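You operate a simulated robot arm through the tools that you are given. There is no shell and no other tool. Be economical: measure what you need, move in short steps, check, and stop when the job is done.

You run a simulated robot arm. Do the job below in one go: nothing can be reset, and whatever is moved stays where it is left.

TASK
At heat 2, warm the pink patch that the repair card names and lay it on the pink mat's glue.
Fine: lift it out of the jet once its band is orange; dial to COOL till the red lamp is out, then OFF; leave the other patches.

Only the result counts: the job must be done as asked and must still hold three seconds after the hand-in. Knocking over, shifting, dropping, spilling or breaking anything else fails it.

THE ROBOT
A 6-joint arm with a two-finger gripper, fixed in place. Base frame: the origin is at the foot of the arm, x ahead of it, y to its left, z up; the work surface is at about z = 0.855. Lengths are in m, angles in rad, forces in N, time in s.
Its first joint turns from -2.897 to 2.897 rad. Payload 3.43 kg.
The TCP is the grasp point between the finger pads, 0.02 m short of the fingertips. In the tool frame z runs along the fingers and y along their closing line. Largest opening 0.19 m; the body of the gripper starts 0.248 m behind the TCP.
Orientation is that of the tool frame in the base frame, as [roll, pitch, yaw] about the fixed x, y, z axes, in that order (R = Rz(yaw) Ry(pitch) Rx(roll)). With the fingers straight down and closing along the base's y, the tool's x points along the base's -x, its y along +y and its z along -z.

THE INTERFACE
- The arm moves only by the tool jog_arm. Its argument "targets" is a list of rows, each a list of 3 entries, a list of its own where there are three numbers: the shift along the tool's x, y, z in m, then the turn, a rotation vector about the tool's x, y, z in rad, then the gripper command, from -1 (fully open) to 1 (shut), values between in proportion. In form: [[[dx, dy, dz], [wx, wy, wz], jaw], ...]. A call has 1 to 10 rows; each row shifts and turns the commanded pose from where the row before left it, along the tool's axes as they then stand. Rows are played at 5 a second. More than 0.05 m and 0.15 rad between two rows, or a gripper value outside its range, and nothing of the call is played. Where a pose cannot be reached the arm comes as near as it can. A force on the tool above 40 N (or 10 N above the force at the start of the call, whichever is more), or a blocked arm, ends the call early, and 0.2 s more pass. Each finger travels about 0.045 m/s and halts on what it meets, pressing with about 28 N; the grip force reading is that of the motor and also rises with nothing between the fingers. The clock runs only during rows and for 0.2 s after the last one: add rows that do not move to give the fingers time. The reply holds the time, the measured pose of the TCP, the force on the tool along the base axes, the opening and the grip force, in the units named above and with some noise, with the torque about the TCP (base axes, N m) and any sound that the robot's microphone picked up.
- Cameras (640 x 400 px; columns grow to the right, rows downward): "scene" is fixed at [0.2133, 0.6479, 1.4541]; the picture's right is [-0.66, -0.75, 0.00], its down [-0.52, 0.46, -0.72] and it looks along [0.54, -0.48, -0.69] (base axes); focal length 214 px, centre (320, 200). "wrist" rides on the gripper at [0.07, -0.008, -0.288] in the tool frame; the picture's right is [0.12, 0.99, 0.00], its down [-0.96, 0.11, -0.25] and it looks along [-0.25, 0.03, 0.97] (tool axes); focal length 261 px, centre (320, 200). There is no depth. A picture from a camera that has moved, and an enlarged one, comes with that camera's place and axes in the base frame and with its lens. The place of the scene camera against the robot may be out by one fixed shift of up to 0.025 m in any direction.
- camera(camera): a new picture of that camera. It takes no simulated time.
- move_column(by): slides the trunk up (or, below 0, down) by that many m; the arm rides with it, the base frame stays. It gives what a move gives, with no picture.
- enlarge(camera, box): a new picture of the part [left, top, right, bottom] of that camera's present view, enlarged. It takes no simulated time.
- job_done(): hands the job in; it is judged then, once.

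Go step by step. Nothing tells you positions but the pictures and the camera data: compare them with the known pose of the tool, close in by small moves and look again before you grip or let go. The budget is 120 turns and 84 pictures, counting those below and the enlarged ones. Unless the task says otherwise, let go and move clear before handing in, and close with one line.

The tools are called as name(argument=value, ...) on one line, values as JSON. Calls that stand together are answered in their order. jog_arm: Moves the arm, as the interface text tells. Its arguments: {"type":"object","properties":{"targets":{"type":"array","items":{"type":"array"}}},"required":["targets"]} The other tools are called the same way: move_column (by) slides the trunk up or down; camera (camera) takes a picture; enlarge (camera, box) takes an enlarged picture of a part of a camera's view; job_done () hands the job in.

At the start:

```text
clock: 0.0
tcp_pos: [0.571, 0.1444, 1.2894]
tcp_rot: [3.14, -0.001, 3.141]
contact_force: [0.2, 0.3, 0.1]
moment: [0.01, 0.01, -0.03]
opening: 0.19
grip_force: 0.1
trunk travel left (down, up): [-0.175, 0.065]
```

scene: 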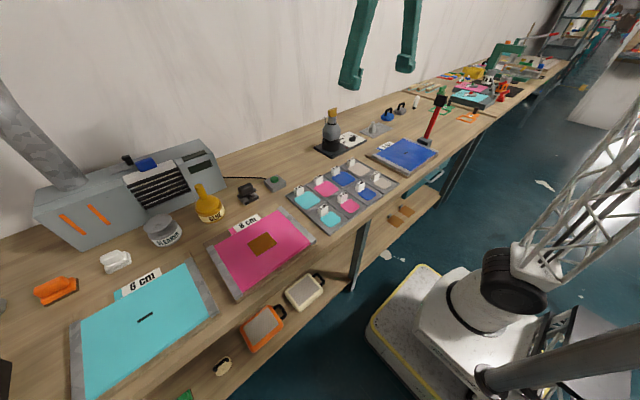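
wrist: 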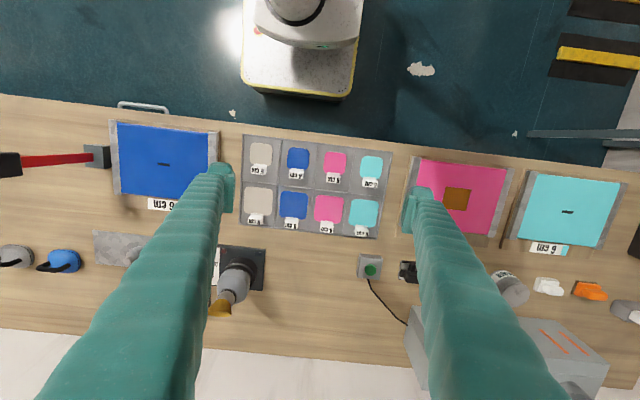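

I see a tray of eight patches, a pink mat with a brown glue square, and a hot-air device next to a dial/lamp. I'll enlarge the key areas to read them.

enlarge(camera="scene", box=[280, 90, 440, 190])

enlarge(camera="scene", box=[190, 160, 350, 260])

enlarge(camera="wrist", box=[220, 120, 420, 320])

enlarge(camera="scene", box=[280, 140, 400, 230])

```text
4.00 times, centred on (360, 140) of scene
camera zoom: at [0.2133, 0.6479, 1.4541], right [-0.66, -0.75, 0.0], down [-0.52, 0.46, -0.72], along [0.54, -0.48, -0.69], focal length 858 px, centre (160, 440)
```

zoom: 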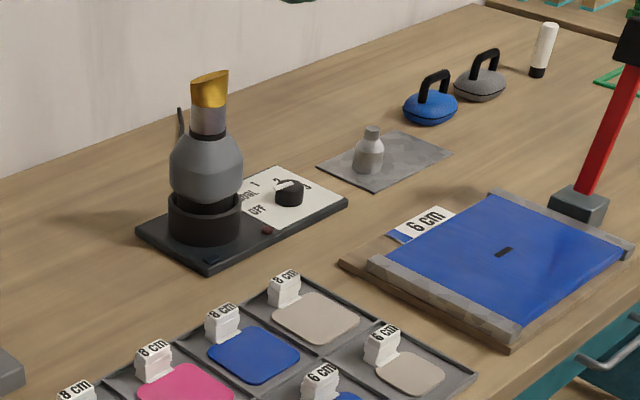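

```text
4.00 times, centred on (270, 210) of scene
camera zoom: at [0.2133, 0.6479, 1.4541], right [-0.66, -0.75, 0.0], down [-0.52, 0.46, -0.72], along [0.54, -0.48, -0.69], focal length 858 px, centre (520, 160)
```

zoom: 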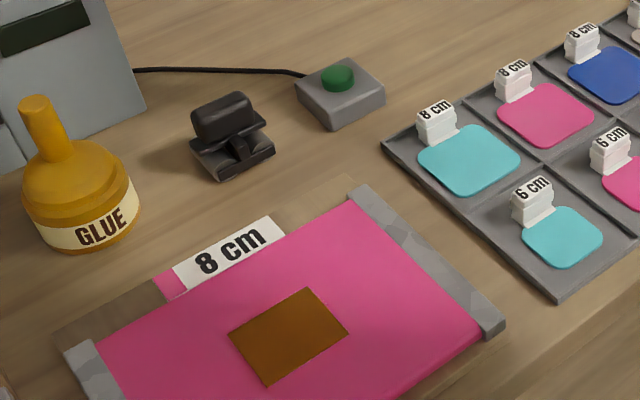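

```text
2.00 times, centred on (320, 220) of wrist
camera zoom: at [0.5001, 0.1363, 1.5782], right [-0.12, 0.99, 0.0], down [0.96, 0.11, 0.25], along [0.25, 0.03, -0.97], focal length 521 px, centre (320, 160)
```

zoom: 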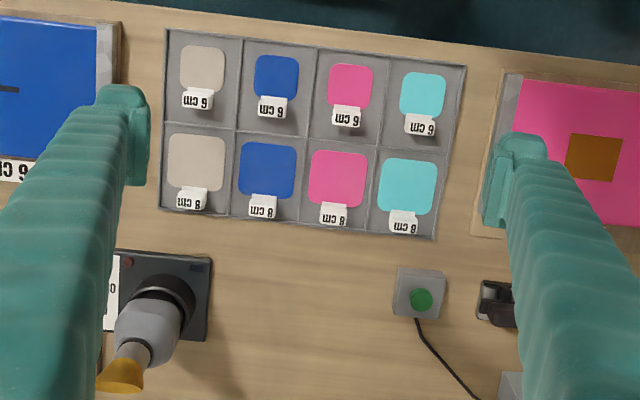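

```text
4.44 times, centred on (340, 185) of scene
camera zoom: at [0.2133, 0.6479, 1.4541], right [-0.66, -0.75, 0.0], down [-0.52, 0.46, -0.72], along [0.54, -0.48, -0.69], focal length 953 px, centre (231, 267)
```

zoom: 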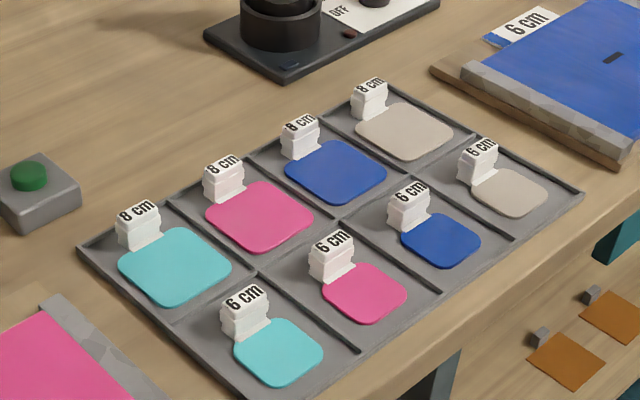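

The pink mat's card reads 8 cm, so the target is the pink 8 cm patch, near (0.71, 0.186). The hot-air tool stands at about (0.91, -0.05) with its dial on the -y side. I'll move over to look at it more closely.

jog_arm(targets=[[[-0.018, -0.037, 0.012], [0, 0, 0], -1], [[-0.018, -0.037, 0.012], [0, 0, 0], -1], [[-0.018, -0.037, 0.012], [0, 0, 0], -1], [[-0.018, -0.037, 0.012], [0, 0, 0], -1], [[-0.018, -0.037, 0.012], [0, 0, 0], -1], [[-0.018, -0.037, 0.012], [0, 0, 0], -1], [[-0.018, -0.037, 0.012], [0, 0, 0], -1]])

camera(camera="wrist")

```text
clock: 1.6
tcp_pos: [0.6979, -0.1144, 1.2066]
tcp_rot: [-3.141, 0.002, 3.141]
contact_force: [0.0, 1.0, 0.6]
moment: [-0.19, -0.13, 0.02]
opening: 0.1903
grip_force: 0.0
trunk travel left (down, up): [-0.175, 0.065]
```

```text
77 pictures are left
camera wrist: at [0.6254, -0.1223, 1.4949], right [-0.12, 0.99, 0.0], down [0.96, 0.12, 0.25], along [0.25, 0.03, -0.97], focal length 261 px, centre (320, 200)
```

wrist: 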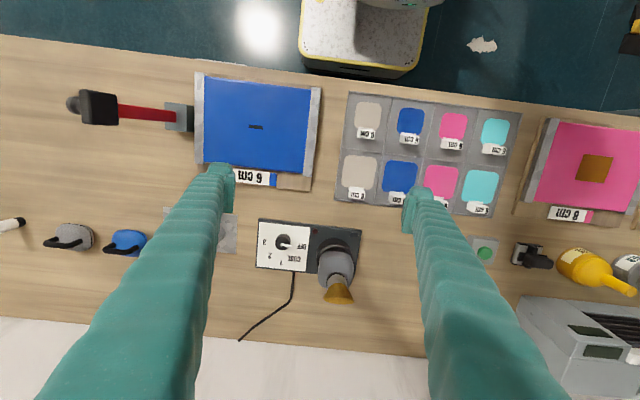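

enlarge(camera="wrist", box=[240, 205, 370, 305])

enlarge(camera="scene", box=[310, 100, 380, 160])

```text
4.00 times, centred on (305, 255) of wrist
camera zoom: at [0.6254, -0.1223, 1.4949], right [-0.12, 0.99, 0.0], down [0.96, 0.12, 0.25], along [0.25, 0.03, -0.97], focal length 1043 px, centre (380, -20)
```

zoom: 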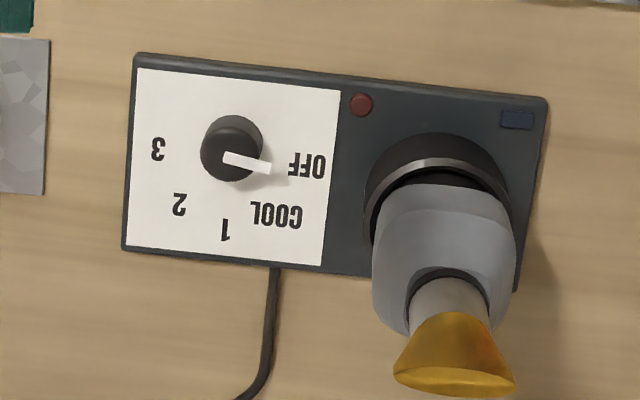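

```text
6.67 times, centred on (345, 130) of scene
camera zoom: at [0.2133, 0.6479, 1.4541], right [-0.66, -0.75, 0.0], down [-0.52, 0.46, -0.72], along [0.54, -0.48, -0.69], focal length 1430 px, centre (153, 667)
```

zoom: 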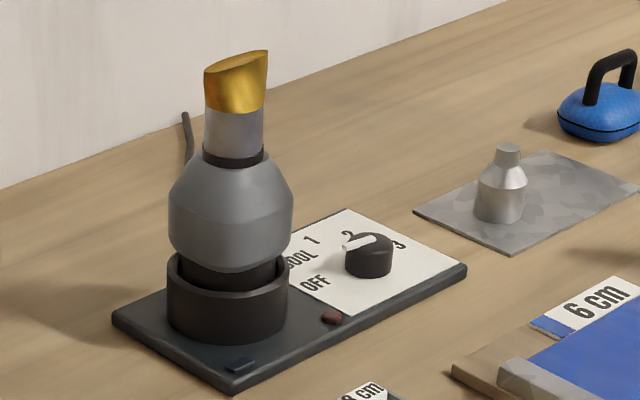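

The dial is at OFF with its knob near (0.90, -0.18). From above, the labels run clockwise OFF, COOL, 1, 2, 3. I'll narrow the jaws and move above the knob.

jog_arm(targets=[[[-0.025, -0.008, 0], [0, 0, 0], 0.26], [[-0.025, -0.008, 0], [0, 0, 0], 0.26], [[-0.026, -0.009, 0], [0, 0, 0], 0.26], [[-0.026, -0.009, 0], [0, 0, 0], 0.26], [[-0.026, -0.009, 0], [0, 0, 0], 0.26], [[-0.026, -0.009, 0], [0, 0, 0], 0.26], [[-0.026, -0.008, 0.02], [0, 0, 0], 0.26], [[-0.026, -0.008, 0.03], [0, 0, 0], 0.26], [[0, 0, 0.03], [0, 0, 0], 0.26]])

camera(camera="wrist")

```text
clock: 3.6
tcp_pos: [0.9032, -0.183, 1.124]
tcp_rot: [3.141, -0.002, 3.14]
contact_force: [0.0, -0.9, -0.9]
moment: [-0.02, 0.05, -0.01]
opening: 0.07
grip_force: 0.0
trunk travel left (down, up): [-0.175, 0.065]
```

```text
74 pictures are left
camera wrist: at [0.8324, -0.1911, 1.4136], right [-0.12, 0.99, 0.0], down [0.96, 0.11, 0.25], along [0.24, 0.03, -0.97], focal length 261 px, centre (320, 200)
```

wrist: 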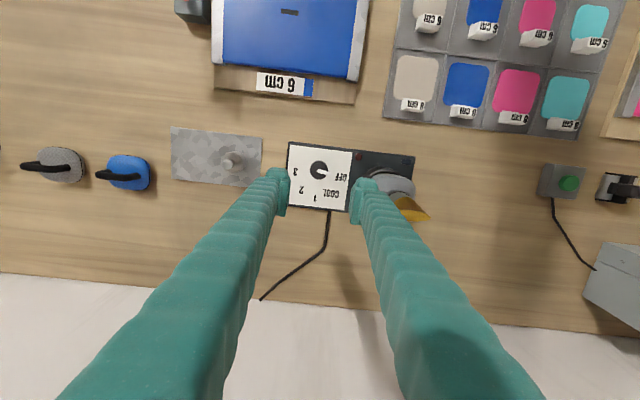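

enlarge(camera="wrist", box=[270, 135, 430, 235])

```text
4.00 times, centred on (350, 185) of wrist
camera zoom: at [0.8324, -0.1911, 1.4136], right [-0.12, 0.99, 0.0], down [0.96, 0.11, 0.25], along [0.24, 0.03, -0.97], focal length 1043 px, centre (200, 260)
```

zoom: 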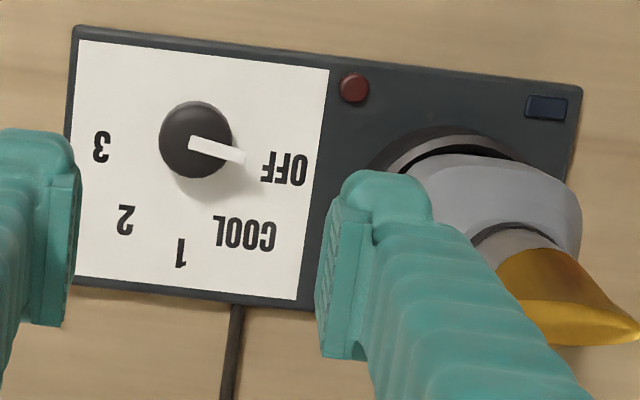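

The knob's top is near (0.900, -0.184). I'll turn the tool counter-clockwise first, so the pads clear the pointer, and then descend.

jog_arm(targets=[[[0.003, -0.001, 0], [0, 0, -0.14], 0.26], [[0, 0, 0], [0, 0, -0.14], 0.26], [[0, 0, 0], [0, 0, -0.14], 0.26], [[0, 0, 0], [0, 0, -0.14], 0.26], [[0, 0, 0], [0, 0, -0.14], 0.26], [[0, 0, 0], [0, 0, -0.14], 0.26], [[0, 0, 0], [0, 0, -0.14], 0.26], [[0, 0, 0.03], [0, 0, 0], 0.26], [[0, 0, 0.03], [0, 0, 0], 0.26], [[0, 0, 0.03], [0, 0, 0], 0.26]])

camera(camera="wrist")

```text
clock: 5.8
tcp_pos: [0.9003, -0.1839, 1.0351]
tcp_rot: [-3.141, 0.001, -2.163]
contact_force: [-0.3, -0.4, 1.2]
moment: [0.0, -0.04, -0.02]
opening: 0.0703
grip_force: 0.2
trunk travel left (down, up): [-0.175, 0.065]
```

```text
72 pictures are left
camera wrist: at [0.8668, -0.2474, 1.3235], right [-0.89, 0.45, 0.0], down [0.44, 0.86, 0.25], along [0.11, 0.22, -0.97], focal length 261 px, centre (320, 200)
```

wrist: 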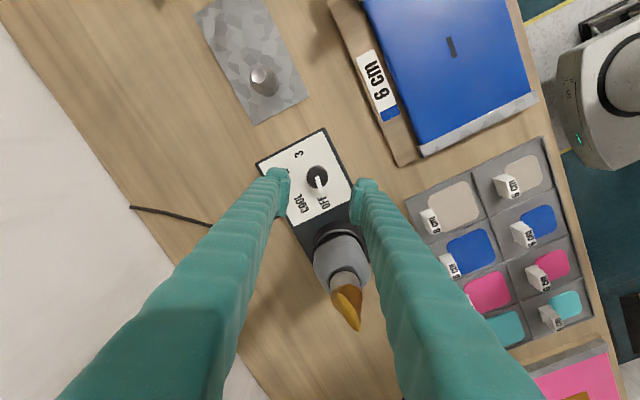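

The approach is clear and the knob sits centred between the fingers, so I'm descending.

jog_arm(targets=[[[0, 0, 0.03], [0, 0, 0], 0.26], [[0, 0, 0.03], [0, 0, 0], 0.26], [[0, 0, 0.03], [0, 0, 0], 0.26], [[0, 0, 0.02], [0, 0, 0], 0.26]])

camera(camera="wrist")

enlarge(camera="scene", box=[310, 100, 400, 160])

```text
clock: 6.8
tcp_pos: [0.9008, -0.1842, 0.9247]
tcp_rot: [3.142, -0.001, -2.164]
contact_force: [-1.6, 0.2, 0.5]
moment: [-0.01, -0.05, 0.01]
opening: 0.0702
grip_force: 0.0
trunk travel left (down, up): [-0.175, 0.065]
```

```text
71 pictures are left
camera wrist: at [0.8675, -0.2466, 1.2138], right [-0.89, 0.45, 0.0], down [0.44, 0.86, 0.25], along [0.11, 0.22, -0.97], focal length 261 px, centre (320, 200)
```

wrist: 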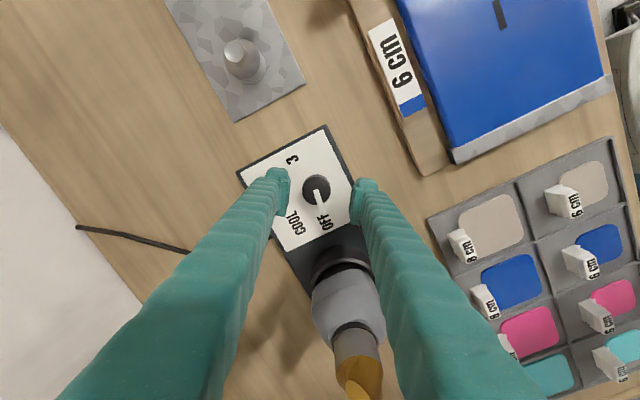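

```text
6.67 times, centred on (355, 130) of scene
camera zoom: at [0.2133, 0.6479, 1.4541], right [-0.66, -0.75, 0.0], down [-0.52, 0.46, -0.72], along [0.54, -0.48, -0.69], focal length 1430 px, centre (87, 667)
```

zoom: 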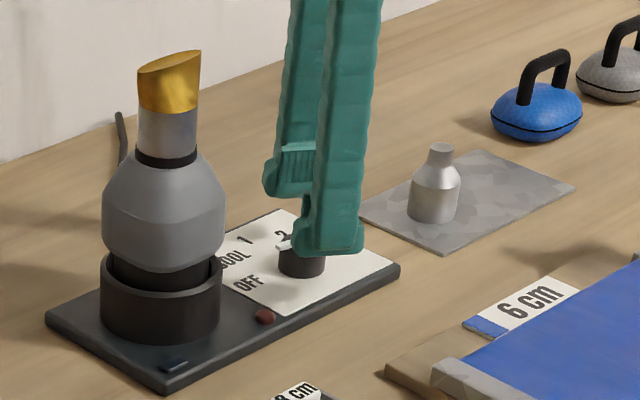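

The fingers straddle the knob. I'll lower by 0.022, close, and check the grip.

jog_arm(targets=[[[0, 0, 0.012], [0, 0, 0], 0.26], [[0, 0, 0.01], [0, 0, 0], 0.26], [[0, 0, 0], [0, 0, 0], 0.7], [[0, 0, 0], [0, 0, 0], 0.7], [[0, 0, 0], [0, 0, 0], 0.7], [[0, 0, 0], [0, 0, 0], 0.7]])

```text
clock: 8.2
tcp_pos: [0.9001, -0.1847, 0.9057]
tcp_rot: [-3.138, 0.002, -2.164]
contact_force: [7.1, -1.9, 23.9]
moment: [-0.32, -0.57, -0.03]
opening: 0.0327
grip_force: 3.4
trunk travel left (down, up): [-0.175, 0.065]
```

I touched the plate lightly. I'll open a little, rise 5 mm, re-grip, and make the first part of the turn.

jog_arm(targets=[[[0, 0, 0], [0, 0, 0], 0.5], [[0, 0, -0.006], [0, 0, 0], 0.5], [[0, 0, 0], [0, 0, 0], 0.8], [[0, 0, 0], [0, 0, 0], 0.8], [[0, 0, 0], [0, 0, 0], 0.8], [[0, 0, 0], [0, 0, 0.1], 0.8], [[0, 0, 0], [0, 0, 0.1], 0.8], [[0, 0, 0], [0, 0, 0.1], 0.8]])

camera(camera="wrist")

```text
clock: 10.0
tcp_pos: [0.8997, -0.1849, 0.9098]
tcp_rot: [-3.141, -0.002, -2.464]
contact_force: [0.9, -0.5, 0.3]
moment: [0.0, 0.01, 0.0]
opening: 0.0189
grip_force: 0.1
trunk travel left (down, up): [-0.175, 0.065]
```

```text
69 pictures are left
camera wrist: at [0.8499, -0.2345, 1.198], right [-0.72, 0.7, 0.0], down [0.68, 0.69, 0.25], along [0.17, 0.18, -0.97], focal length 261 px, centre (320, 200)
```

wrist: 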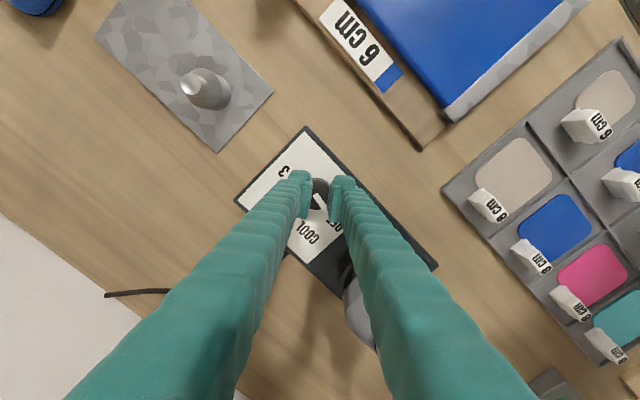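

enlarge(camera="wrist", box=[270, 150, 390, 240])

enlarge(camera="scene", box=[325, 110, 385, 150])

```text
4.44 times, centred on (330, 195) of wrist
camera zoom: at [0.8499, -0.2345, 1.198], right [-0.72, 0.7, 0.0], down [0.68, 0.69, 0.25], along [0.17, 0.18, -0.97], focal length 1158 px, centre (276, 222)
```

zoom: 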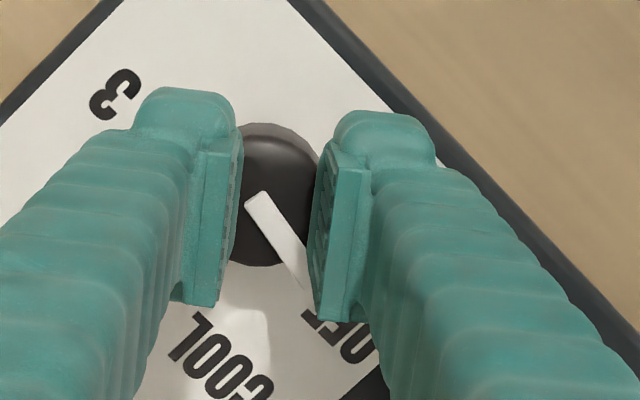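

```text
10.00 times, centred on (355, 130) of scene
camera zoom: at [0.2133, 0.6479, 1.4541], right [-0.66, -0.75, 0.0], down [-0.52, 0.46, -0.72], along [0.54, -0.48, -0.69], focal length 2145 px, centre (-30, 900)
```

zoom: 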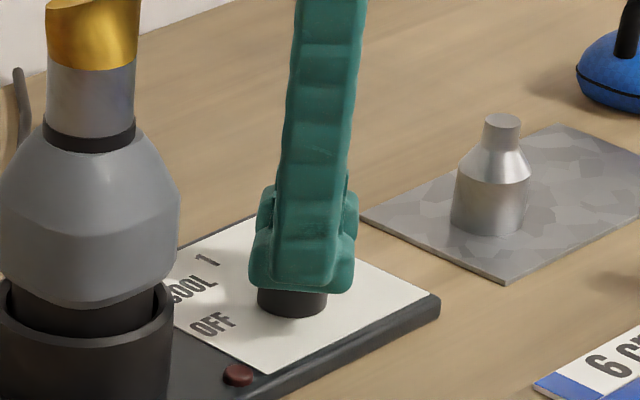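

The pads were riding on the knob's top edge, so it wasn't gripped and hasn't turned. I'll open, rotate back, go lower and check the force before closing.

jog_arm(targets=[[[0, 0, 0], [0, 0, 0], 0.26], [[0, 0, 0], [0, 0, 0], 0.26], [[0, 0, 0], [0, 0, -0.1], 0.26], [[0, 0, 0], [0, 0, -0.1], 0.26], [[0, 0, 0], [0, 0, -0.1], 0.26], [[0, 0, 0.005], [0, 0, 0], 0.26], [[0, 0, 0.005], [0, 0, 0], 0.26]])

```text
clock: 11.6
tcp_pos: [0.8999, -0.1847, 0.8999]
tcp_rot: [-3.142, 0.001, -2.163]
contact_force: [0.0, 0.4, 0.3]
moment: [0.0, -0.01, 0.0]
opening: 0.0702
grip_force: 0.0
trunk travel left (down, up): [-0.175, 0.065]
```

jog_arm(targets=[[[0, 0, 0.004], [0, 0, 0], 0.26], [[0, 0, 0.003], [0, 0, 0], 0.26]])

enlarge(camera="scene", box=[325, 110, 385, 150])

```text
clock: 12.2
tcp_pos: [0.8994, -0.1847, 0.8942]
tcp_rot: [-3.141, 0.0, -2.163]
contact_force: [0.3, 0.6, -1.0]
moment: [-0.01, 0.03, 0.01]
opening: 0.0703
grip_force: 0.1
trunk travel left (down, up): [-0.175, 0.065]
```

```text
10.00 times, centred on (355, 130) of scene
camera zoom: at [0.2133, 0.6479, 1.4541], right [-0.66, -0.75, 0.0], down [-0.52, 0.46, -0.72], along [0.54, -0.48, -0.69], focal length 2145 px, centre (-30, 900)
```

zoom: 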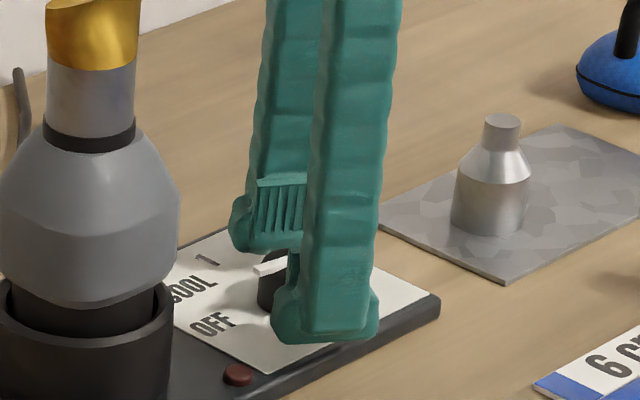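

Now the tips reach well below the knob's top without touching the plate. I'll close and make a trial turn.

jog_arm(targets=[[[0, 0, 0], [0, 0, 0], 0.7], [[0, 0, 0], [0, 0, 0], 0.8], [[0, 0, 0], [0, 0, 0], 0.8], [[0, 0, 0], [0, 0, 0], 0.8], [[0, 0, 0], [0, 0, 0], 0.8], [[0, 0, 0], [0, 0, 0.06], 0.8], [[0, 0, 0], [0, 0, 0.1], 0.8], [[0, 0, 0], [0, 0, 0.14], 0.8]])

enlarge(camera="wrist", box=[270, 150, 390, 240])

```text
clock: 13.7
tcp_pos: [0.9032, -0.1848, 0.894]
tcp_rot: [-3.135, 0.002, -2.256]
contact_force: [25.5, -20.3, -5.3]
moment: [-0.18, -0.11, -0.06]
opening: 0.0375
grip_force: 16.1
trunk travel left (down, up): [-0.175, 0.065]
stopped in row 7: the force on the tool passed its limit at 40 N (the readings are from after the stop); the commanded pose is now the measured one
```

```text
4.44 times, centred on (330, 195) of wrist
camera zoom: at [0.8636, -0.2431, 1.181], right [-0.84, 0.54, -0.01], down [0.52, 0.82, 0.25], along [0.14, 0.21, -0.97], focal length 1158 px, centre (276, 222)
```

zoom: 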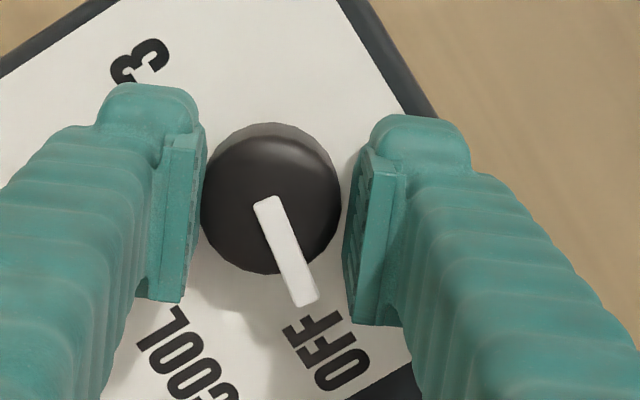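

The left finger touched first, so the grip is off-centre. I'll open slightly, shift about 2 mm toward the left finger, and close again.

jog_arm(targets=[[[0, 0, 0], [0, 0, 0], 0.5], [[0, -0.002, 0], [0, 0, 0], 0.5], [[0, 0, 0], [0, 0, 0], 0.5], [[0, 0, 0], [0, 0, 0], 0.6], [[0, 0, 0], [0, 0, 0], 0.64], [[0, 0, 0], [0, 0, 0], 0.66]])

enlarge(camera="wrist", box=[270, 150, 390, 240])

```text
clock: 15.1
tcp_pos: [0.9034, -0.1848, 0.8927]
tcp_rot: [-3.139, 0.002, -2.257]
contact_force: [9.1, -4.9, -0.1]
moment: [-0.06, -0.01, 0.01]
opening: 0.0386
grip_force: 5.0
trunk travel left (down, up): [-0.175, 0.065]
```

```text
4.44 times, centred on (330, 195) of wrist
camera zoom: at [0.8643, -0.2436, 1.1812], right [-0.84, 0.54, 0.0], down [0.52, 0.82, 0.25], along [0.14, 0.21, -0.97], focal length 1158 px, centre (276, 222)
```

zoom: 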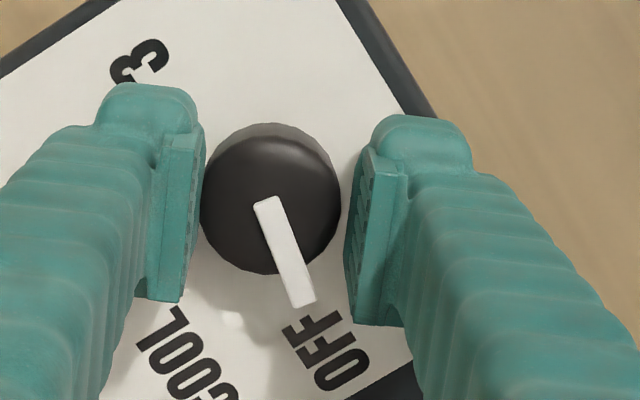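

jog_arm(targets=[[[0, -0.003, 0], [0, 0, 0], 0.6], [[0, 0, 0], [0, 0, 0], 0.64], [[0, 0, 0], [0, 0, 0], 0.68], [[0, 0, 0], [0, 0, 0], 0.72], [[0, 0, 0], [0, 0, 0], 0.72]])

enlarge(camera="wrist", box=[270, 150, 390, 240])

```text
clock: 16.3
tcp_pos: [0.9048, -0.1859, 0.8933]
tcp_rot: [-3.139, 0.0, -2.255]
contact_force: [-1.7, 0.7, -4.1]
moment: [0.04, -0.04, 0.01]
opening: 0.0347
grip_force: 44.9
trunk travel left (down, up): [-0.175, 0.065]
```

```text
4.44 times, centred on (330, 195) of wrist
camera zoom: at [0.8659, -0.2446, 1.1811], right [-0.84, 0.54, 0.0], down [0.52, 0.82, 0.25], along [0.13, 0.21, -0.97], focal length 1158 px, centre (276, 222)
```

zoom: 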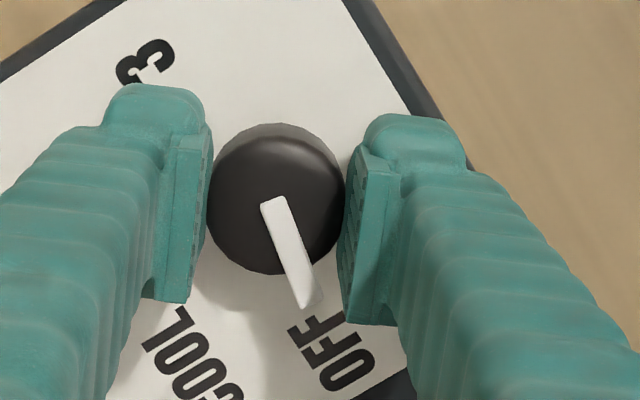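

The knob is gripped firmly and evenly, so I'm starting the turn.

jog_arm(targets=[[[0, 0, 0], [0, 0, 0.05], 0.72], [[0, 0, 0], [0, 0, 0.1], 0.72], [[0, 0, 0], [0, 0, 0.1], 0.72], [[0, 0, 0], [0, 0, 0.1], 0.72], [[0, 0, 0], [0, 0, 0.1], 0.72]])

enlarge(camera="wrist", box=[270, 150, 390, 240])

```text
clock: 17.5
tcp_pos: [0.9047, -0.1852, 0.8928]
tcp_rot: [-3.141, 0.001, -2.708]
contact_force: [-6.7, 3.4, -5.9]
moment: [0.02, 0.1, 0.02]
opening: 0.0349
grip_force: 45.1
trunk travel left (down, up): [-0.175, 0.065]
```

```text
4.44 times, centred on (330, 195) of wrist
camera zoom: at [0.8436, -0.222, 1.1811], right [-0.53, 0.85, 0.0], down [0.82, 0.51, 0.25], along [0.21, 0.13, -0.97], focal length 1158 px, centre (276, 222)
```

zoom: 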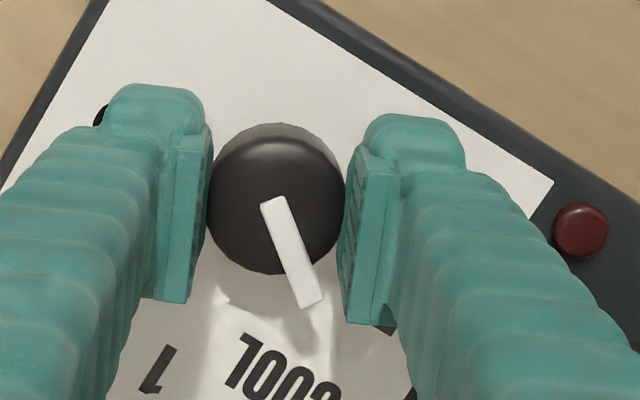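

The knob turns with the tool, 0.45 rad so far. I'll continue to about 1.9 rad in total.

jog_arm(targets=[[[0, 0, 0], [0, 0, 0.14], 0.72], [[0, 0, 0], [0, 0, 0.14], 0.72], [[0, 0, 0], [0, 0, 0.14], 0.72], [[0, 0, 0], [0, 0, 0.14], 0.72], [[0, 0, 0], [0, 0, 0.14], 0.72], [[0, 0, 0], [0, 0, 0.14], 0.72], [[0, 0, 0], [0, 0, 0.14], 0.72], [[0, 0, 0], [0, 0, 0.14], 0.72], [[0, 0, 0], [0, 0, 0.14], 0.72], [[0, 0, 0], [0, 0, 0.14], 0.72]])

camera(camera="wrist")

enlarge(camera="wrist", box=[270, 150, 390, 240])

```text
clock: 19.7
tcp_pos: [0.9052, -0.1863, 0.8918]
tcp_rot: [3.14, 0.001, 2.177]
contact_force: [-14.4, 7.7, -14.0]
moment: [0.0, 0.05, -0.01]
opening: 0.0346
grip_force: 45.5
trunk travel left (down, up): [-0.175, 0.065]
```

```text
61 pictures are left
camera wrist: at [0.857, -0.1316, 1.1813], right [0.75, 0.66, 0.0], down [0.64, -0.73, 0.25], along [0.17, -0.19, -0.97], focal length 261 px, centre (320, 200)
```

wrist: 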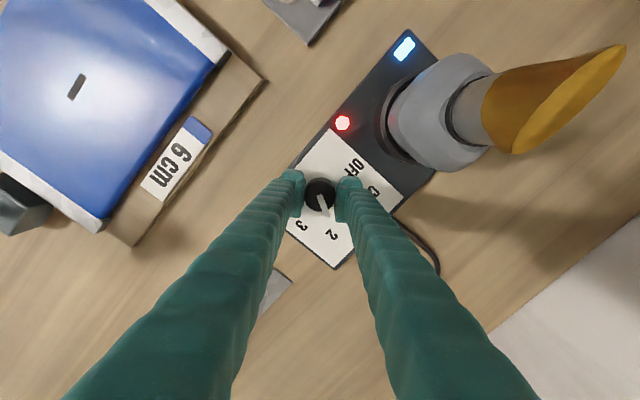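

```text
4.44 times, centred on (330, 195) of wrist
camera zoom: at [0.857, -0.1316, 1.1813], right [0.75, 0.66, 0.0], down [0.64, -0.73, 0.25], along [0.17, -0.19, -0.97], focal length 1158 px, centre (276, 222)
```

zoom: 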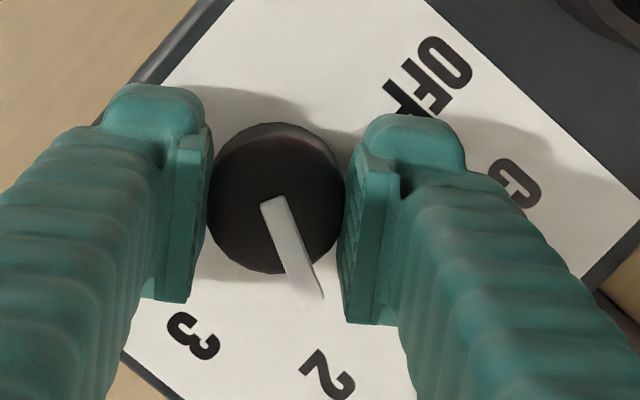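

The pointer is just short of 2, and the red and blue lamps are lit. I'll nudge it 0.05 rad, release and rise.

jog_arm(targets=[[[0, 0, 0], [0, 0, 0.05], 0.72], [[0, 0, 0], [0, 0, 0], 0.72], [[0, 0, 0], [0, 0, 0], 0.3], [[0, 0, 0], [0, 0, 0], 0.26], [[0, 0, 0], [0, 0, 0], 0.26], [[0, 0, -0.03], [0, 0, 0], 0.26], [[0, 0, -0.05], [0, 0, 0], 0.26], [[0, 0, -0.05], [0, 0, 0], 0.26], [[0, 0, -0.05], [0, 0, 0], 0.26], [[0, 0, -0.05], [0, 0, 0], 0.26]])

enlarge(camera="wrist", box=[270, 120, 430, 220])

```text
clock: 21.9
tcp_pos: [0.9049, -0.186, 1.1241]
tcp_rot: [3.141, 0.0, 2.127]
contact_force: [0.4, 0.2, 0.0]
moment: [-0.01, 0.01, -0.02]
opening: 0.0703
grip_force: 0.0
trunk travel left (down, up): [-0.175, 0.065]
```

```text
4.00 times, centred on (350, 170) of wrist
camera zoom: at [0.8594, -0.1295, 1.4118], right [0.78, 0.63, 0.0], down [0.61, -0.76, 0.25], along [0.16, -0.19, -0.97], focal length 1043 px, centre (200, 320)
```

zoom: 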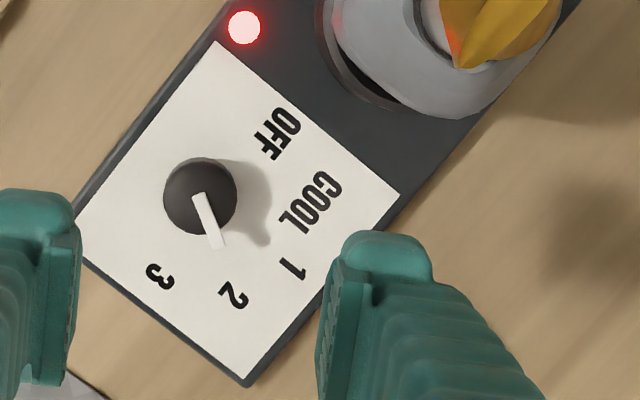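

The dial is at 2. Next I'll rotate the tool back, go around the gun, and hover over the pink 8 cm patch.

jog_arm(targets=[[[0, 0, 0], [0, 0, -0.145], 0.26], [[0, 0, 0], [0, 0, -0.145], 0.26], [[0, 0, 0], [0, 0, -0.145], 0.26], [[0, 0, 0], [0, 0, -0.145], 0.26], [[0, 0, 0], [0, 0, -0.145], 0.26], [[0, 0, 0], [0, 0, -0.145], 0.26], [[0, 0, 0], [0, 0, -0.145], 0.26], [[0.05, 0, 0], [0, 0, 0], 0.26], [[0.05, 0, 0], [0, 0, 0], 0.26], [[0.05, 0, 0], [0, 0, 0], 0.26]])

jog_arm(targets=[[[0, 0.045, 0], [0, 0, 0], 0.26], [[0, 0.045, 0], [0, 0, 0], 0.26], [[0, 0.045, 0], [0, 0, 0], 0.26], [[0, 0.045, 0], [0, 0, 0], 0.26], [[0, 0.045, 0], [0, 0, 0], 0.26], [[0, 0.045, 0], [0, 0, 0], 0.26], [[0, 0.045, 0], [0, 0, 0], 0.26], [[0, 0.045, 0], [0, 0, 0], 0.26], [[0, 0.01, 0.03], [0, 0, 0], 0.26], [[0, 0, 0.03], [0, 0, 0], 0.26]])

camera(camera="wrist")

enlarge(camera="scene", box=[300, 90, 400, 160])

```text
clock: 24.1
tcp_pos: [0.7546, -0.1857, 1.1222]
tcp_rot: [3.141, 0.002, -3.14]
contact_force: [0.7, 0.1, -1.2]
moment: [0.03, 0.23, -0.02]
opening: 0.0705
grip_force: 0.1
trunk travel left (down, up): [-0.175, 0.065]
```

```text
clock: 26.3
tcp_pos: [0.7539, 0.1846, 1.0628]
tcp_rot: [-3.14, 0.003, -3.14]
contact_force: [-0.1, -0.7, 0.8]
moment: [0.04, -0.02, -0.03]
opening: 0.0702
grip_force: 0.0
trunk travel left (down, up): [-0.175, 0.065]
```

```text
58 pictures are left
camera wrist: at [0.6831, 0.1768, 1.3505], right [-0.12, 0.99, 0.0], down [0.96, 0.12, 0.25], along [0.25, 0.03, -0.97], focal length 261 px, centre (320, 200)
```

wrist: 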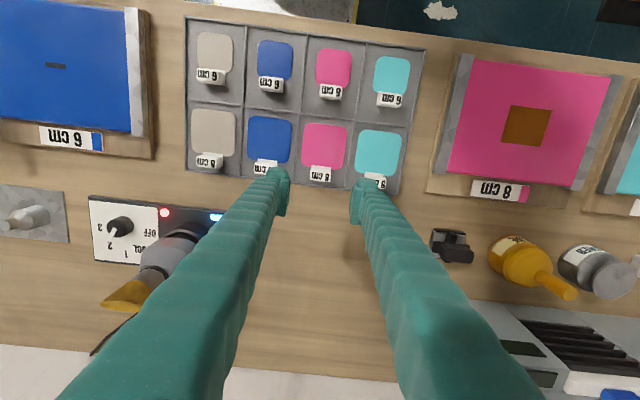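

```text
5.71 times, centred on (350, 125) of scene
camera zoom: at [0.2133, 0.6479, 1.4541], right [-0.66, -0.75, 0.0], down [-0.52, 0.46, -0.72], along [0.54, -0.48, -0.69], focal length 1226 px, centre (149, 629)
```

zoom: 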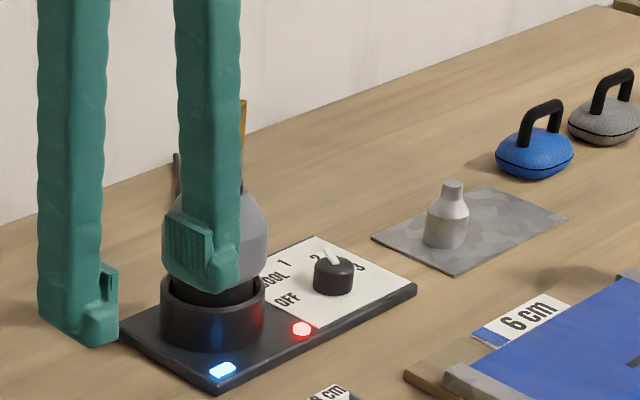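

enlarge(camera="wrist", box=[280, 110, 380, 190])

enlarge(camera="scene", box=[290, 160, 380, 220])

```text
5.00 times, centred on (330, 150) of wrist
camera zoom: at [0.6831, 0.1768, 1.3505], right [-0.12, 0.99, 0.0], down [0.96, 0.12, 0.25], along [0.25, 0.03, -0.97], focal length 1303 px, centre (270, 450)
```

zoom: 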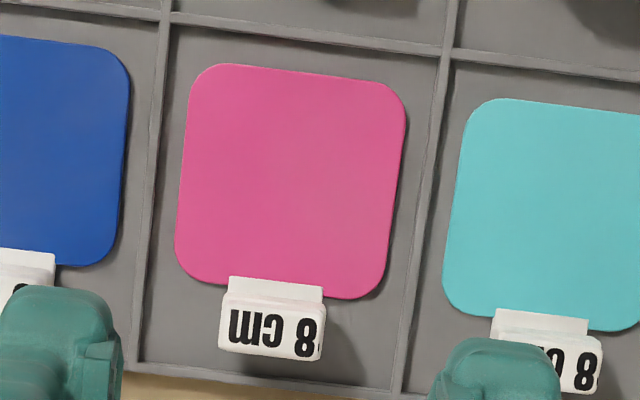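

```text
6.67 times, centred on (335, 190) of scene
camera zoom: at [0.2133, 0.6479, 1.4541], right [-0.66, -0.75, 0.0], down [-0.52, 0.46, -0.72], along [0.54, -0.48, -0.69], focal length 1430 px, centre (220, 267)
```

zoom: 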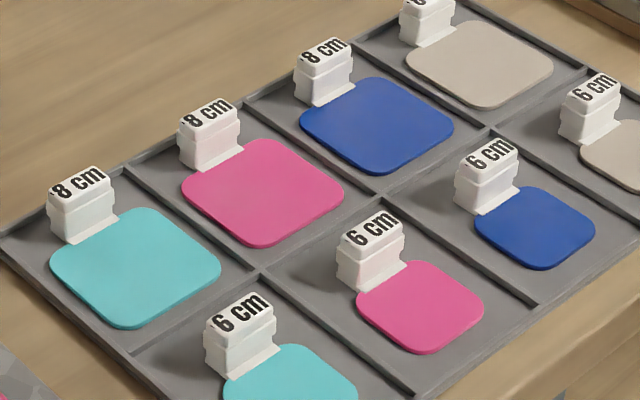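

The tab is a 35 mm block just +x of the patch, and my TCP is nearly over it. I'll narrow the jaws to about 54 mm, descend to just above it, and look.

jog_arm(targets=[[[0, 0.001, 0.03], [0, 0, 0], 0.43], [[0, 0, 0.03], [0, 0, 0], 0.43], [[0, 0, 0.03], [0, 0, 0], 0.43], [[0, 0, 0.03], [0, 0, 0], 0.43]])

enlarge(camera="wrist", box=[260, 110, 380, 200])

enlarge(camera="scene", box=[290, 160, 365, 210])

```text
clock: 27.3
tcp_pos: [0.7548, 0.1853, 0.9415]
tcp_rot: [3.139, 0.002, -3.14]
contact_force: [-0.2, 0.0, -0.7]
moment: [-0.02, -0.07, 0.02]
opening: 0.0542
grip_force: 0.1
trunk travel left (down, up): [-0.175, 0.065]
```

```text
4.44 times, centred on (320, 155) of wrist
camera zoom: at [0.683, 0.1775, 1.2303], right [-0.12, 0.99, 0.0], down [0.96, 0.12, 0.25], along [0.25, 0.03, -0.97], focal length 1158 px, centre (320, 400)
```

zoom: 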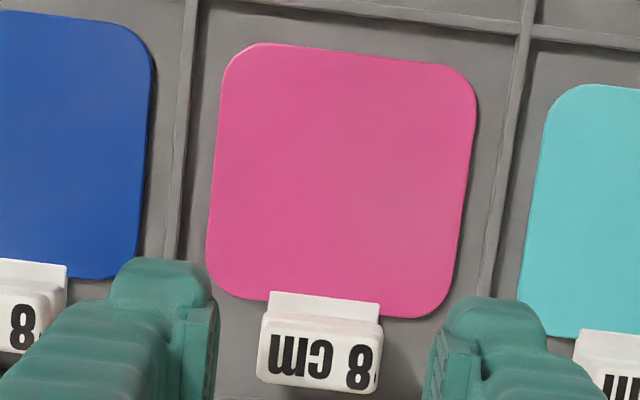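

```text
8.00 times, centred on (328, 185) of scene
camera zoom: at [0.2133, 0.6479, 1.4541], right [-0.66, -0.75, 0.0], down [-0.52, 0.46, -0.72], along [0.54, -0.48, -0.69], focal length 1716 px, centre (260, 320)
```

zoom: 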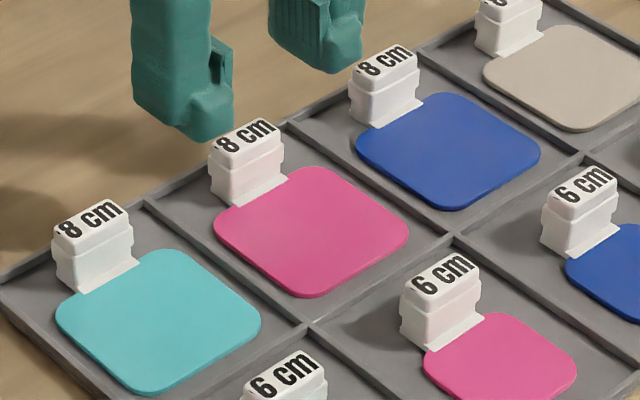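

The tab is centred between the fingers. I'm descending to grip height and closing.

jog_arm(targets=[[[0, 0, 0.02], [0, 0, 0], 0.43], [[0, 0, 0.02], [0, 0, 0], 0.43], [[0, 0, 0.012], [0, 0, 0], 0.43], [[0, 0, 0], [0, 0, 0], 0.7], [[0, 0, 0], [0, 0, 0], 0.8], [[0, 0, 0], [0, 0, 0], 0.8], [[0, 0, 0], [0, 0, 0], 0.8]])

enlarge(camera="wrist", box=[260, 110, 380, 200])

enlarge(camera="scene", box=[290, 160, 365, 210])

```text
clock: 28.9
tcp_pos: [0.7543, 0.1852, 0.8915]
tcp_rot: [3.141, 0.001, 3.141]
contact_force: [-0.6, -0.6, 0.8]
moment: [0.06, -0.01, -0.02]
opening: 0.0344
grip_force: 27.9
trunk travel left (down, up): [-0.175, 0.065]
```

```text
4.44 times, centred on (320, 155) of wrist
camera zoom: at [0.6829, 0.1777, 1.179], right [-0.12, 0.99, 0.0], down [0.96, 0.12, 0.25], along [0.25, 0.03, -0.97], focal length 1158 px, centre (320, 400)
```

zoom: 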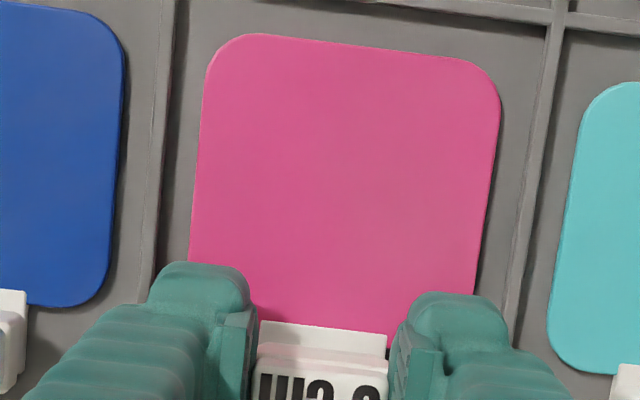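

```text
8.00 times, centred on (328, 185) of scene
camera zoom: at [0.2133, 0.6479, 1.4541], right [-0.66, -0.75, 0.0], down [-0.52, 0.46, -0.72], along [0.54, -0.48, -0.69], focal length 1716 px, centre (260, 320)
```

zoom: 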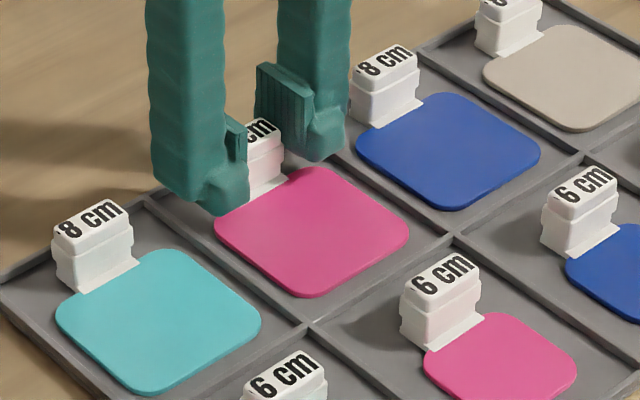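

I have the tab, with about 28 N on a 34 mm opening. I'll lift straight up, then go over the mat first to measure the glue square before heating.

jog_arm(targets=[[[0, 0, -0.01], [0, 0, 0], 0.8], [[0, 0, -0.03], [0, 0, 0], 0.8], [[0, 0, -0.04], [0, 0, 0], 0.8], [[0, 0, -0.04], [0, 0, 0], 0.8], [[0, 0, -0.04], [0, 0, 0], 0.8], [[0, 0, -0.04], [0, 0, 0], 0.8]])

camera(camera="wrist")

enlarge(camera="scene", box=[260, 80, 420, 220])

```text
clock: 30.3
tcp_pos: [0.754, 0.1851, 1.0912]
tcp_rot: [3.14, 0.002, -3.139]
contact_force: [0.4, 0.7, -0.5]
moment: [0.02, 0.01, 0.02]
opening: 0.0343
grip_force: 27.9
trunk travel left (down, up): [-0.175, 0.065]
```

```text
50 pictures are left
camera wrist: at [0.6819, 0.1773, 1.3788], right [-0.12, 0.99, 0.0], down [0.96, 0.12, 0.25], along [0.25, 0.03, -0.97], focal length 261 px, centre (320, 200)
```

wrist: 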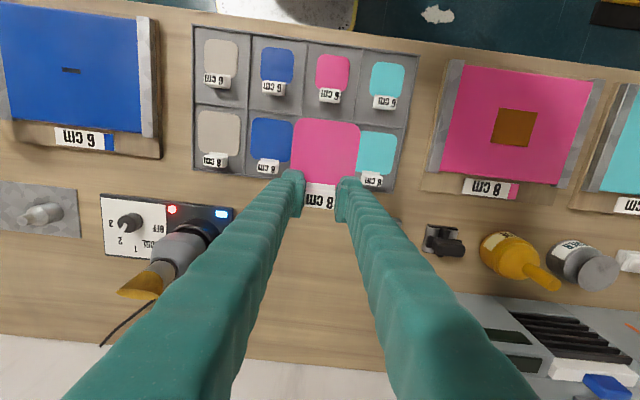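

```text
2.86 times, centred on (340, 150) of scene
camera zoom: at [0.2133, 0.6479, 1.4541], right [-0.66, -0.75, 0.0], down [-0.52, 0.46, -0.72], along [0.54, -0.48, -0.69], focal length 613 px, centre (263, 343)
```

zoom: 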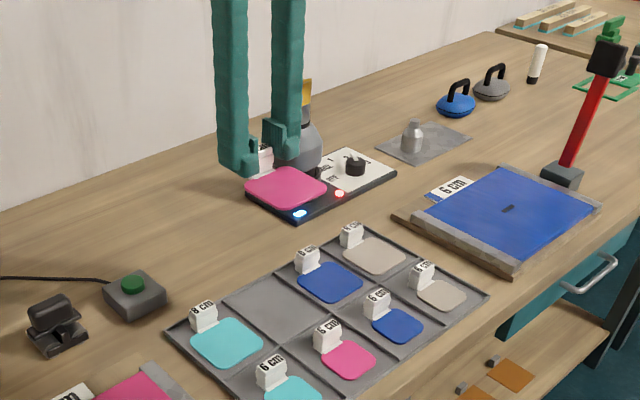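

jog_arm(targets=[[[0.0086, 0.0393, 0], [0, 0, 0], 0.8], [[0.0086, 0.0393, 0], [0, 0, 0], 0.8], [[0.0086, 0.0393, 0], [0, 0, 0], 0.8], [[0.0086, 0.0393, 0], [0, 0, 0], 0.8], [[0.0086, 0.0393, 0], [0, 0, 0], 0.8], [[0.0086, 0.0393, 0], [0, 0, 0], 0.8], [[0.0086, 0.0393, 0], [0, 0, 0], 0.8], [[0.0086, 0.0393, 0], [0, 0, 0], 0.8]])

camera(camera="wrist")

```text
clock: 32.1
tcp_pos: [0.6859, 0.4989, 1.089]
tcp_rot: [-3.141, 0.004, -3.139]
contact_force: [-0.7, -0.7, -0.5]
moment: [0.19, 0.0, -0.03]
opening: 0.0343
grip_force: 27.9
trunk travel left (down, up): [-0.175, 0.065]
```

```text
48 pictures are left
camera wrist: at [0.6131, 0.4918, 1.3789], right [-0.12, 0.99, 0.0], down [0.96, 0.12, 0.25], along [0.25, 0.03, -0.97], focal length 261 px, centre (320, 200)
```

wrist: 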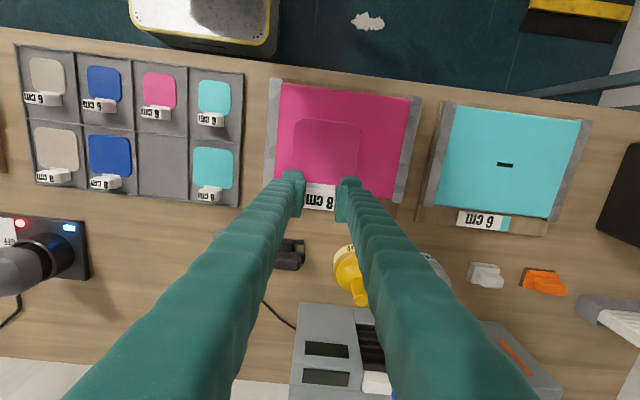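

jog_arm(targets=[[[0, -0.04, 0], [0, 0, 0], 0.8], [[0, -0.04, 0], [0, 0, 0], 0.8], [[0, -0.03, 0], [0, 0, 0], 0.8]])

camera(camera="wrist")

enlarge(camera="wrist", box=[260, 60, 500, 220])

```text
clock: 32.9
tcp_pos: [0.6851, 0.39, 1.0903]
tcp_rot: [-3.14, 0.003, -3.14]
contact_force: [-0.5, 1.3, -0.6]
moment: [-0.15, -0.04, 0.0]
opening: 0.0345
grip_force: 27.7
trunk travel left (down, up): [-0.175, 0.065]
```

```text
47 pictures are left
camera wrist: at [0.6133, 0.3822, 1.3787], right [-0.12, 0.99, 0.0], down [0.96, 0.12, 0.25], along [0.25, 0.03, -0.97], focal length 261 px, centre (320, 200)
```

wrist: 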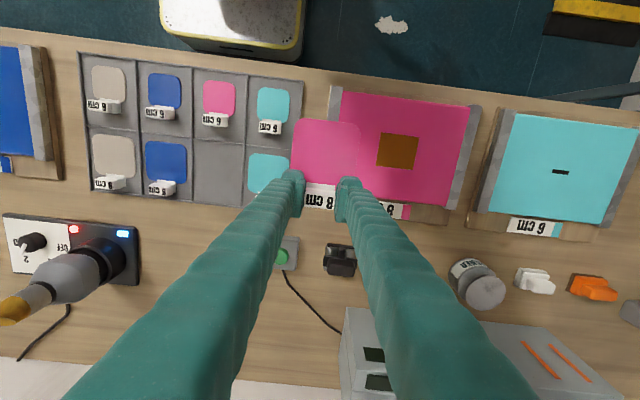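

```text
2.50 times, centred on (380, 140) of wrist
camera zoom: at [0.6133, 0.3822, 1.3787], right [-0.12, 0.99, 0.0], down [0.96, 0.12, 0.25], along [0.25, 0.03, -0.97], focal length 652 px, centre (170, 350)
```

zoom: 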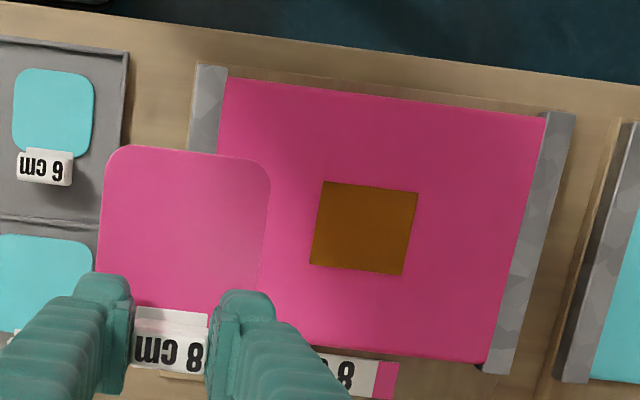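

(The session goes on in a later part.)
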